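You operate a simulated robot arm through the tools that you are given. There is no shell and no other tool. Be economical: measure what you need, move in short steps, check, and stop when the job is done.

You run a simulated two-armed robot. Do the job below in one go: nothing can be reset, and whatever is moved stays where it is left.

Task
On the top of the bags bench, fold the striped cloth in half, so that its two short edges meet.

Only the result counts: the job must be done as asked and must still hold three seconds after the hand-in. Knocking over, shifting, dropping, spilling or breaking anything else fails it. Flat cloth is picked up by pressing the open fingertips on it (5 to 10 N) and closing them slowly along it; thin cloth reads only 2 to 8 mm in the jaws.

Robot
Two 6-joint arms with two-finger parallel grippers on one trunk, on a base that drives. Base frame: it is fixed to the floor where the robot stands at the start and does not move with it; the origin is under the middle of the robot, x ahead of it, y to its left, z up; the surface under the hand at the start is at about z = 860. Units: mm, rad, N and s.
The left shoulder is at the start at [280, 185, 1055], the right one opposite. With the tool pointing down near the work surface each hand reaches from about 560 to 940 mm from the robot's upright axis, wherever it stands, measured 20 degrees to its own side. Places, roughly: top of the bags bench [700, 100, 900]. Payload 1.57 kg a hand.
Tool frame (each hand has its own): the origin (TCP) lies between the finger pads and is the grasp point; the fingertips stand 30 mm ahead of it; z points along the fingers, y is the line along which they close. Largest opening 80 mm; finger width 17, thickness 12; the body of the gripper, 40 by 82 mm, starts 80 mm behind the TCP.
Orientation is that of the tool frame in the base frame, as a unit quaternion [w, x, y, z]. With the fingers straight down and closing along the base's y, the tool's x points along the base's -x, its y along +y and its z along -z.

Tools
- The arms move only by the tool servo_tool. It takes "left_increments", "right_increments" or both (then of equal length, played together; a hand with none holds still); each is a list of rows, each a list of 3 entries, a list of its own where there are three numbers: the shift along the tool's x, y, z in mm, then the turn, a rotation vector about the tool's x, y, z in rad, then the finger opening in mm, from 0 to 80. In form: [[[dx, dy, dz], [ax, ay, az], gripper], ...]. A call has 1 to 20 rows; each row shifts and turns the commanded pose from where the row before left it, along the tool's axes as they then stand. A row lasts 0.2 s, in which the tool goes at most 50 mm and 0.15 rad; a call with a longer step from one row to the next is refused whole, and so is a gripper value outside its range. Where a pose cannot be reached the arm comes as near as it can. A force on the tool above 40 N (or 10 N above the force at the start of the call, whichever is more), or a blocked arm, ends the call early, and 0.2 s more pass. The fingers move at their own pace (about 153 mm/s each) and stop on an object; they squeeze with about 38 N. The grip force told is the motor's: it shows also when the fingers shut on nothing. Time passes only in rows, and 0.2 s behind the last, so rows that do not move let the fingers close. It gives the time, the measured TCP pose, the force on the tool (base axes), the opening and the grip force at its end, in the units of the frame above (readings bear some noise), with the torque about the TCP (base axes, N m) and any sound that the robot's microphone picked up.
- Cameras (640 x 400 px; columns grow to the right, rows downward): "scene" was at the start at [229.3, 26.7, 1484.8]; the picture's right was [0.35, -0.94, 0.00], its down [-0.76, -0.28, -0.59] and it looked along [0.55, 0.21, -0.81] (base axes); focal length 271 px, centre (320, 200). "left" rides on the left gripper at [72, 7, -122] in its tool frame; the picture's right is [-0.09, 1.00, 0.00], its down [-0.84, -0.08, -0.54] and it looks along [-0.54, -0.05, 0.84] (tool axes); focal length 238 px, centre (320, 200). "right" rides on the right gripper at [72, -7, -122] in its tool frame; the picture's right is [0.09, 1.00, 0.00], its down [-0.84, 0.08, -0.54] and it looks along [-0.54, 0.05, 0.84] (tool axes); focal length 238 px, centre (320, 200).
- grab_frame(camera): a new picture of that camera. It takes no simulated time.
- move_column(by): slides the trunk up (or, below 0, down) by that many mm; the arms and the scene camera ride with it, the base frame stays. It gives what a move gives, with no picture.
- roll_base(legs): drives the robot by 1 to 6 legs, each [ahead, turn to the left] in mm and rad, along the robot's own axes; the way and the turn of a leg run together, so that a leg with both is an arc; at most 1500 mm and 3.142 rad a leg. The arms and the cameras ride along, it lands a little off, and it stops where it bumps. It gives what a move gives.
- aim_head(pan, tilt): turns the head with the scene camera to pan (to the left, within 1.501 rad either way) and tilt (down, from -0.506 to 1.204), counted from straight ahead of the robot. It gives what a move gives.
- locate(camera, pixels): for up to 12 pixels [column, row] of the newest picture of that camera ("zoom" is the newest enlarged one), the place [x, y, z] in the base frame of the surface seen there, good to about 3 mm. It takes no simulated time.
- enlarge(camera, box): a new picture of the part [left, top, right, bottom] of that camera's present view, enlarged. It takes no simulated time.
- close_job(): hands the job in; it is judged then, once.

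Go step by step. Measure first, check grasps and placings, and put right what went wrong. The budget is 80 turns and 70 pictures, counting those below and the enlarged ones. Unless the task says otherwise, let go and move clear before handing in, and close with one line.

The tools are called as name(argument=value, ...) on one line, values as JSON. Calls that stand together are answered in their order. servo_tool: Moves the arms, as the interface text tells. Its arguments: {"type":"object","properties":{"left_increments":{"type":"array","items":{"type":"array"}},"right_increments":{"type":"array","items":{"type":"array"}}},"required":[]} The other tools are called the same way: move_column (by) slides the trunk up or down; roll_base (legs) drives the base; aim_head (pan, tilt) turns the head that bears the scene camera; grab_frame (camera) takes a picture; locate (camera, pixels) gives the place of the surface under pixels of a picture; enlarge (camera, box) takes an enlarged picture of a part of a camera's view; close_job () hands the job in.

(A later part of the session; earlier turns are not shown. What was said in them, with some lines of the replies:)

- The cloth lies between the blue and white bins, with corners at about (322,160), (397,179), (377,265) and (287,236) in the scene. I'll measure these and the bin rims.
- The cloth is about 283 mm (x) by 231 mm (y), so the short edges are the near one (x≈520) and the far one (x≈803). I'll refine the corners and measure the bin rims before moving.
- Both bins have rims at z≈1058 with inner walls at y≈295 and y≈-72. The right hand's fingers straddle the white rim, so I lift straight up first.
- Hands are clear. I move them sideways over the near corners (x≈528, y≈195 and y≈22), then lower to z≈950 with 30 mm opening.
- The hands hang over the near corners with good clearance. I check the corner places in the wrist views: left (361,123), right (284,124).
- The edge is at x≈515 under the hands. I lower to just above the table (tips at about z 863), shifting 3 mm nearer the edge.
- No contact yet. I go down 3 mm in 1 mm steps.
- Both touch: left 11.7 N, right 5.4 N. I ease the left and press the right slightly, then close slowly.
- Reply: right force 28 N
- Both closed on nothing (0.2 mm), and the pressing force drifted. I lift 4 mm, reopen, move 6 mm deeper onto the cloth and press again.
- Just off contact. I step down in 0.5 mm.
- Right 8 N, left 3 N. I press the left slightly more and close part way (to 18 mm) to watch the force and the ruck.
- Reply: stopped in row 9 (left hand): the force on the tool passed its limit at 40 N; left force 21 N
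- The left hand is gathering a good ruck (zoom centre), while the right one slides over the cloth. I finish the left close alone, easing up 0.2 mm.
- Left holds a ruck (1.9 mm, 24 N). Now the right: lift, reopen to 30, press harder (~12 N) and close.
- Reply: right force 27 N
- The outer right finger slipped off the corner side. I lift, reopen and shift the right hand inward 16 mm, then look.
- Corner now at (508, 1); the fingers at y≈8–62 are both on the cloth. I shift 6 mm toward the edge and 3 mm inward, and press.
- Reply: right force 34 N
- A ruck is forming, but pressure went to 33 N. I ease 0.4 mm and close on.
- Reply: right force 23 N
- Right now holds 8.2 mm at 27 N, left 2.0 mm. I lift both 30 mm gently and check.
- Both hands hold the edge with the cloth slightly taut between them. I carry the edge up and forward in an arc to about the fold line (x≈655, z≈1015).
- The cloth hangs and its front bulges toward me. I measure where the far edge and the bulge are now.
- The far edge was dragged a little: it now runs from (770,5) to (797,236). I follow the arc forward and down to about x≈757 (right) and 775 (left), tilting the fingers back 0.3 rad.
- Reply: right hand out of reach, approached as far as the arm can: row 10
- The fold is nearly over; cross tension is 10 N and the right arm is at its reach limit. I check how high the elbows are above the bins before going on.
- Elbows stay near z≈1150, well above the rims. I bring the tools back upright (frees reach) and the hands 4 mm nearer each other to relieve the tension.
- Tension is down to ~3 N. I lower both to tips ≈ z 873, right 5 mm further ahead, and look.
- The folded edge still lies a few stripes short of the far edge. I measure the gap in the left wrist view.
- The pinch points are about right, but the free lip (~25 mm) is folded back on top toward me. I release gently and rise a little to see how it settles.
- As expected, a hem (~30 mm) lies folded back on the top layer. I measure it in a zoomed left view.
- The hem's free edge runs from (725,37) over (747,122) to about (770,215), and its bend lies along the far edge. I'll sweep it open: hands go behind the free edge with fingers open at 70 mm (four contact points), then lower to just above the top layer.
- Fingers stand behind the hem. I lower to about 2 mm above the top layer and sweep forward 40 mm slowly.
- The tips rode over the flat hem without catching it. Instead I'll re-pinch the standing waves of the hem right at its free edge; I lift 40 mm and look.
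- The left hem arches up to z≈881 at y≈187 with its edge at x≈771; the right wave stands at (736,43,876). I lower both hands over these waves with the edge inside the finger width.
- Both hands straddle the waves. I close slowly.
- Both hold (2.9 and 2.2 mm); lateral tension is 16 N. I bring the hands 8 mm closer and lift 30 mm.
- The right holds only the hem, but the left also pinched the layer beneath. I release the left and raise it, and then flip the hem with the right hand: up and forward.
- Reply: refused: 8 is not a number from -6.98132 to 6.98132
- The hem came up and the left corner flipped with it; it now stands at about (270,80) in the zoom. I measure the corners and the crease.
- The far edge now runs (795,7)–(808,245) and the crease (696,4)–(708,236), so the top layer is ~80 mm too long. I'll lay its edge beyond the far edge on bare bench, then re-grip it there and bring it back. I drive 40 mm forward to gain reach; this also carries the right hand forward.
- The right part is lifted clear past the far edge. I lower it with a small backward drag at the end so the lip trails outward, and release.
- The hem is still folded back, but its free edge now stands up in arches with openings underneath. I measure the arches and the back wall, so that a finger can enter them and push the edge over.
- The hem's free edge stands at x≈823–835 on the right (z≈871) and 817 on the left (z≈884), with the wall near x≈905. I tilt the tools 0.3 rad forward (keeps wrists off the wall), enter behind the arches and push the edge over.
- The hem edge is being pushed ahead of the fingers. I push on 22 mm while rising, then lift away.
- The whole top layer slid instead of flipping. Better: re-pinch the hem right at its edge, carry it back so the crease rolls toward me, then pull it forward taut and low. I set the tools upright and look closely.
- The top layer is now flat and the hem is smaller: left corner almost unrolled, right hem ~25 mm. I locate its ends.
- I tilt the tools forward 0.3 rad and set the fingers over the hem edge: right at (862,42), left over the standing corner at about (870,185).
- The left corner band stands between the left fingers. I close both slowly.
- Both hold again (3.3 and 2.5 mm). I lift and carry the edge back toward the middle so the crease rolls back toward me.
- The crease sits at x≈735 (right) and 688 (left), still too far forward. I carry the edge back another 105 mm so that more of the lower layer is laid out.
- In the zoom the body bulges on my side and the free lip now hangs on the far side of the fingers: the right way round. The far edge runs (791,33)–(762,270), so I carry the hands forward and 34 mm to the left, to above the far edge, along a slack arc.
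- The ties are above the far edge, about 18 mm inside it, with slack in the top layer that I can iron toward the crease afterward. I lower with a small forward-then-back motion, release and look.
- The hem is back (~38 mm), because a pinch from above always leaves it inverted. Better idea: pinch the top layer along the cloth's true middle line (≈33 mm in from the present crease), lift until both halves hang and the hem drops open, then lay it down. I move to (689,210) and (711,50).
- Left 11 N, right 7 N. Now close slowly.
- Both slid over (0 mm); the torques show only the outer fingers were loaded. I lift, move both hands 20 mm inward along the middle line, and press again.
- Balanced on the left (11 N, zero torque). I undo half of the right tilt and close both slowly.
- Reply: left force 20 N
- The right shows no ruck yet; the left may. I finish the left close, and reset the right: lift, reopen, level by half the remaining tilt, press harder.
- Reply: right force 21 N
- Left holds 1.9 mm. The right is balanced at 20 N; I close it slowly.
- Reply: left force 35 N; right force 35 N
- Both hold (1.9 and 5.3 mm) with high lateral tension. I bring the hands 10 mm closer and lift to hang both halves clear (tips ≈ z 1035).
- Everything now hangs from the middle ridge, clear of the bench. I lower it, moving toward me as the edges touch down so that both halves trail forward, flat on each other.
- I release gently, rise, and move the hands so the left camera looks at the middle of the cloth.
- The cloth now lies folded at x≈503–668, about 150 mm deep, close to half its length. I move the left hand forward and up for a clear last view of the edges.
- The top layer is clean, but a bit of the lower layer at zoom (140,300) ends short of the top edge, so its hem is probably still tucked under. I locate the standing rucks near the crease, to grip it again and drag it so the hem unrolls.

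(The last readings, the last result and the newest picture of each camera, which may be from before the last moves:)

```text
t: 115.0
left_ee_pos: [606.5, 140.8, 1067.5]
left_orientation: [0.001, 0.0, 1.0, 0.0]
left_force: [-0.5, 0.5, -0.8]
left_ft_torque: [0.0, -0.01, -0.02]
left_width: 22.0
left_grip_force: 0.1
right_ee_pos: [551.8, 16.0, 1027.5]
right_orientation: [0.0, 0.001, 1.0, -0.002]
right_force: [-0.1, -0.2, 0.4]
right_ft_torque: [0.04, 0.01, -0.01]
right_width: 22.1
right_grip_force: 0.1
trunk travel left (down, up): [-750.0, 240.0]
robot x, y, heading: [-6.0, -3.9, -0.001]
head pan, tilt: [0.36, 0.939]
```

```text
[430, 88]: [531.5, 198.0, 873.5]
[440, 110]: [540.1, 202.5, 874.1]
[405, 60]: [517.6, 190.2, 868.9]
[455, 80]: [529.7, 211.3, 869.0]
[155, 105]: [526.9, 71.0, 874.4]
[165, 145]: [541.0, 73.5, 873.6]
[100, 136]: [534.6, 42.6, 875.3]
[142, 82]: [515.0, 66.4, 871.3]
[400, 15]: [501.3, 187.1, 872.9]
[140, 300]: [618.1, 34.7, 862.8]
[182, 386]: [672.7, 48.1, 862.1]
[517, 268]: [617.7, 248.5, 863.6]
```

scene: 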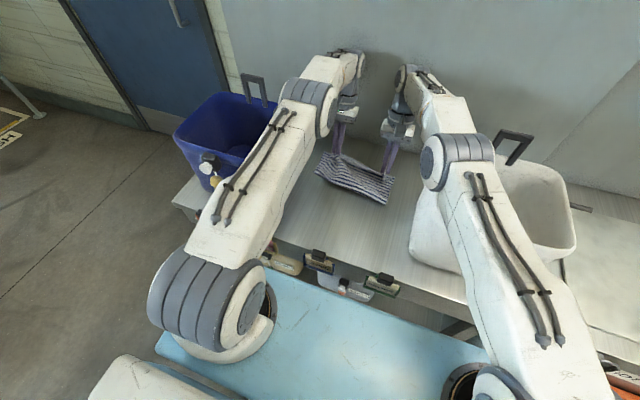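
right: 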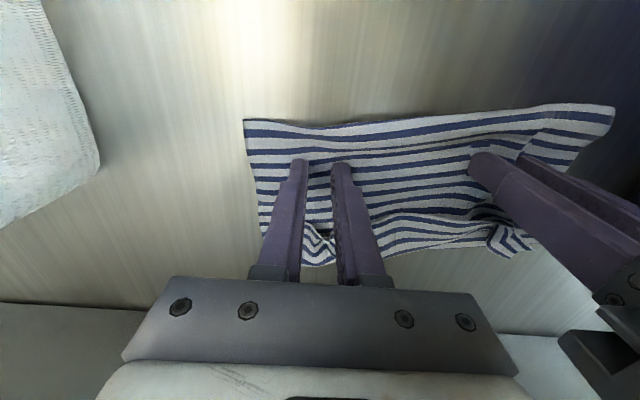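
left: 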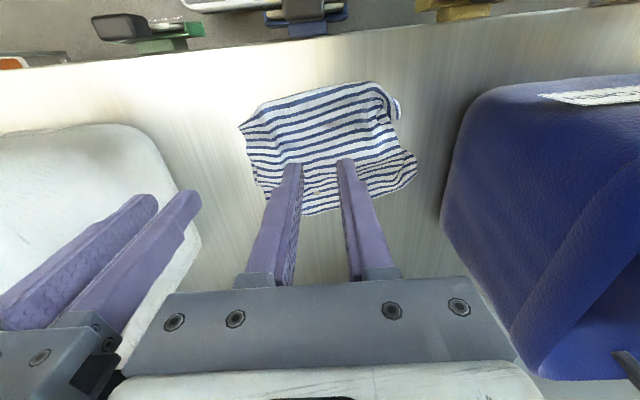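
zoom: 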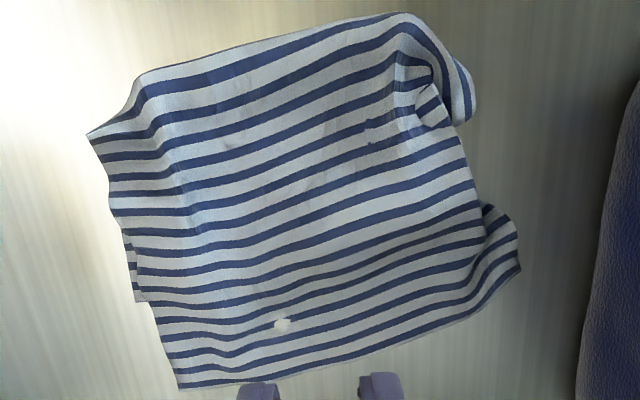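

The lower layer ends ~55 mm short, so ~50 mm is tucked beneath; the crease itself is right. I re-grip the standing rucks by the crease at (534,200) and (536,72).

servo_tool(left_increments=[[[24.2, 19.7, 0], [0, 0, 0], 38], [[24.2, 19.7, 0], [0, 0, 0], 38], [[24.1, 19.6, 0], [0, 0, 0], 38], [[0, 0, 40], [0, 0, 0], 38], [[0, 0, 40], [0, 0, 0], 38], [[0, 0, 40], [0, 0, 0], 38], [[0, 0, 40], [0, 0, 0], 38], [[0, 0, 11], [0, 0, 0], 38], [[0, 0, 3.5], [0, 0, 0], 38], [[0, 0, 0], [0, 0, 0], 34], [[0, 0, 0], [0, 0, 0], 30], [[0, 0, 0], [0, 0, 0], 26], [[0, 0, 0], [0, 0, 0], 22], [[0, 0, 0], [0, 0, 0], 18], [[0, 0, 0], [0, 0, 0], 14], [[0, 0, 0], [0, 0, 0], 10], [[0, 0, 0], [0, 0, 0], 6], [[0, 0, 0], [0, 0, 0], 2], [[0, 0, 0], [0, 0, 0], 0], [[0, 0, 0], [0, 0, 0], 0]], right_increments=[[[5.3, 18.7, 0], [0, 0, 0], 34], [[5.3, 18.7, 0], [0, 0, 0], 34], [[5.3, 18.6, 0], [0, 0, 0], 34], [[0, 0, 30], [0, 0, 0], 34], [[0, 0, 30], [0, 0, 0], 34], [[0, 0, 30], [0, 0, 0], 34], [[0, 0, 30], [0, 0, 0], 34], [[0, 0, 11], [0, 0, 0], 34], [[0, 0, 3.5], [0, 0, 0], 34], [[0, 0, 0], [0, 0, 0], 31], [[0, 0, 0], [0, 0, 0], 28], [[0, 0, 0], [0, 0, 0], 24], [[0, 0, 0], [0, 0, 0], 20], [[0, 0, 0], [0, 0, 0], 16], [[0, 0, 0], [0, 0, 0], 12], [[0, 0, 0], [0, 0, 0], 9], [[0, 0, 0], [0, 0, 0], 6], [[0, 0, 0], [0, 0, 0], 2], [[0, 0, 0], [0, 0, 0], 0], [[0, 0, 0], [0, 0, 0], 0]])

```text
t: 119.2
left_ee_pos: [534.9, 199.8, 892.8]
left_orientation: [0.0, 0.0, 1.0, 0.0]
left_force: [0.3, -0.2, 6.3]
left_ft_torque: [-0.04, 0.02, -0.01]
left_width: 3.2
left_grip_force: 24.8
right_ee_pos: [536.7, 70.7, 893.2]
right_orientation: [0.0, 0.0, 1.0, -0.003]
right_force: [-0.5, 0.2, 0.7]
right_ft_torque: [0.02, -0.02, -0.01]
right_width: 0.0
right_grip_force: 21.4
trunk travel left (down, up): [-750.0, 240.0]
robot x, y, heading: [-1.7, 1.4, -0.0]
head pan, tilt: [0.36, 0.939]
5 turns are left
```

Left holds 3.2 mm; the right missed. I retry the right with more pressure.

servo_tool(right_increments=[[[0, 0, -5], [0, 0, 0], 0], [[0, 0, 0], [0, 0, 0], 32], [[0, 0, 0], [0, 0, 0], 32], [[0, 0, 5], [0, 0, 0], 32], [[0, 0, 1], [0, 0, 0], 32], [[0, 0, 0.9], [0, 0, 0], 32], [[0, 0, 0.3], [0, 0, 0], 30], [[0, 0, 0], [0, 0, 0], 28], [[0, 0, 0], [0, 0, 0], 26], [[0, 0, 0], [0, 0, 0], 24], [[0, 0, 0], [0, 0, 0], 22], [[0, 0, 0], [0, 0, 0], 20], [[0, 0, 0], [0, 0, 0], 17], [[0, 0, 0], [0, 0, 0], 14], [[0, 0, 0], [0, 0, 0], 11], [[0, 0, 0], [0, 0, 0], 8], [[0, 0, 0], [0, 0, 0], 5], [[0, 0, 0], [0, 0, 0], 2], [[0, 0, 0], [0, 0, 0], 0], [[0, 0, 0], [0, 0, 0], 0]])

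```text
t: 121.8
left_ee_pos: [534.7, 199.2, 892.1]
left_orientation: [0.002, 0.0, 1.0, 0.0]
left_force: [0.0, -5.0, 7.6]
left_ft_torque: [-0.21, -0.03, 0.02]
left_width: 3.4
left_grip_force: 24.5
right_ee_pos: [537.5, 72.3, 892.3]
right_orientation: [0.002, 0.0, 1.0, 0.0]
right_force: [0.2, 5.0, 10.4]
right_ft_torque: [0.04, 0.02, 0.05]
right_width: 2.0
right_grip_force: 23.2
trunk travel left (down, up): [-750.0, 240.0]
robot x, y, heading: [-4.4, 2.3, -0.0]
head pan, tilt: [0.36, 0.939]
stopped in row 13 (right hand): the force on the tool passed its limit at 42 N (the readings are from after the stop); the commanded pose is now the measured one
4 turns are left
```

Both hold now (3.4 and 2.0 mm). I lift and carry the cloth forward clear of the bench, then lower it with a backward motion.

servo_tool(left_increments=[[[0, 0, -12], [0, 0, 0], 0], [[0, 0, -18], [0, 0, 0], 0], [[-32, 0, -17], [0, 0, 0], 0], [[-32, 0, -17], [0, 0, 0], 0], [[-32, 0, -17], [0, 0, 0], 0], [[-32, 0, -17], [0, 0, 0], 0], [[-32, 0, -17], [0, 0, 0], 0], [[-32, 0, -17], [0, 0, 0], 0], [[-32, 0, -17], [0, 0, 0], 0], [[-32, 0, -17], [0, 0, 0], 0], [[0, 0, 0], [0, 0, 0], 0], [[6, 0, 18], [0, 0, 0], 0], [[10, 0, 18], [0, 0, 0], 0], [[14, 0, 18], [0, 0, 0], 0], [[16, 0, 18], [0, 0, 0], 0], [[16, 0, 18], [0, 0, 0], 0], [[16, 0, 18], [0, 0, 0], 0], [[16, 0, 18], [0, 0, 0], 0], [[16, 0, 18], [0, 0, 0], 0], [[16, 0, 18], [0, 0, 0], 0]], right_increments=[[[0, 1, -12], [0, 0, 0], 0], [[0, 1, -18], [0, 0, 0], 0], [[-32, 0, -17], [0, 0, 0], 0], [[-32, 0, -17], [0, 0, 0], 0], [[-32, 0, -17], [0, 0, 0], 0], [[-32, 0, -17], [0, 0, 0], 0], [[-32, 0, -17], [0, 0, 0], 0], [[-32, 0, -17], [0, 0, 0], 0], [[-32, 0, -17], [0, 0, 0], 0], [[-32, 0, -17], [0, 0, 0], 0], [[0, 0, 0], [0, 0, 0], 0], [[6, 0, 18], [0, 0, 0], 0], [[10, 0, 18], [0, 0, 0], 0], [[14, 0, 18], [0, 0, 0], 0], [[16, 0, 18], [0, 0, 0], 0], [[16, 0, 18], [0, 0, 0], 0], [[16, 0, 18], [0, 0, 0], 0], [[16, 0, 18], [0, 0, 0], 0], [[16, 0, 18], [0, 0, 0], 0], [[16, 0, 18], [0, 0, 0], 0]])

```text
t: 126.0
left_ee_pos: [665.0, 199.3, 896.2]
left_orientation: [0.0, 0.0, 1.0, 0.0]
left_force: [0.1, -5.0, 0.8]
left_ft_torque: [-0.13, 0.0, 0.04]
left_width: 3.5
left_grip_force: 23.9
right_ee_pos: [667.6, 73.8, 895.7]
right_orientation: [0.001, 0.0, 1.0, -0.002]
right_force: [0.1, 4.6, 0.4]
right_ft_torque: [0.13, 0.03, -0.01]
right_width: 1.8
right_grip_force: 23.6
trunk travel left (down, up): [-750.0, 240.0]
robot x, y, heading: [-3.0, -0.3, 0.001]
head pan, tilt: [0.36, 0.939]
3 turns are left
```

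Both grips held and the cloth is down. Next I drag it about 115 mm toward me, low over the bench, so a tucked hem can roll out. Then I release and rise.

servo_tool(left_increments=[[[13, 0, 0], [0, 0, 0], 0], [[13, 0, 0], [0, 0, 0], 0], [[13, 0, 0], [0, 0, 0], 0], [[13, 0, 0], [0, 0, 0], 0], [[13, 0, 0], [0, 0, 0], 0], [[13, 0, 0], [0, 0, 0], 0], [[13, 0, 0], [0, 0, 0], 0], [[13, 0, 0], [0, 0, 0], 0], [[11, 0, 1], [0, 0, 0], 0], [[0, 0, 1], [0, 0, 0], 6], [[0, 0, 0], [0, 0, 0], 14], [[0, 0, 0], [0, 0, 0], 24], [[0, 0, -8], [0, 0, 0], 24], [[0, 0, -15], [0, 0, 0], 24], [[0, 0, -25], [0, 0, 0], 24], [[0, 0, -30], [0, 0, 0], 24], [[0, 0, -30], [0, 0, 0], 24], [[0, 0, -30], [0, 0, 0], 24], [[0, 0, 0], [0, 0, 0], 24]], right_increments=[[[13, 0, 0], [0, 0, 0], 0], [[13, 0, 0], [0, 0, 0], 0], [[13, 0, 0], [0, 0, 0], 0], [[13, 0, 0], [0, 0, 0], 0], [[13, 0, 0], [0, 0, 0], 0], [[13, 0, 0], [0, 0, 0], 0], [[13, 0, 0], [0, 0, 0], 0], [[13, 0, 0], [0, 0, 0], 0], [[11, 0, 1], [0, 0, 0], 0], [[0, 0, 1], [0, 0, 0], 6], [[0, 0, 0], [0, 0, 0], 14], [[0, 0, 0], [0, 0, 0], 24], [[0, 0, -8], [0, 0, 0], 24], [[0, 0, -15], [0, 0, 0], 24], [[0, 0, -25], [0, 0, 0], 24], [[0, 0, -30], [0, 0, 0], 24], [[0, 0, -30], [0, 0, 0], 24], [[0, 0, -30], [0, 0, 0], 24], [[0, 0, 0], [0, 0, 0], 24]])

```text
t: 130.0
left_ee_pos: [548.4, 198.5, 1032.9]
left_orientation: [0.0, -0.001, 1.0, 0.0]
left_force: [0.2, -0.1, -0.3]
left_ft_torque: [-0.02, -0.03, 0.01]
left_width: 24.1
left_grip_force: 0.0
right_ee_pos: [553.0, 73.3, 1032.9]
right_orientation: [0.001, 0.0, 1.0, -0.001]
right_force: [0.6, 0.1, -0.5]
right_ft_torque: [-0.08, 0.0, 0.01]
right_width: 23.8
right_grip_force: 0.0
trunk travel left (down, up): [-750.0, 240.0]
robot x, y, heading: [-3.5, -2.3, 0.001]
head pan, tilt: [0.36, 0.939]
2 turns are left
```

The grippers are open and clear of the cloth (about 140 mm up). I have no pictures left, so I can't check the result, and I hand it in as it stands.

close_job()

```text
The job is handed in.
```

I handed the job in, but I can't confirm that the two short edges meet. In my last picture the cloth was folded near its middle. About 50 mm of the lower layer seemed tucked under, leaving its edge about 55 mm short of the top one. I then lifted the cloth and dragged it back to roll that part out, but had no pictures left to check whether it worked.
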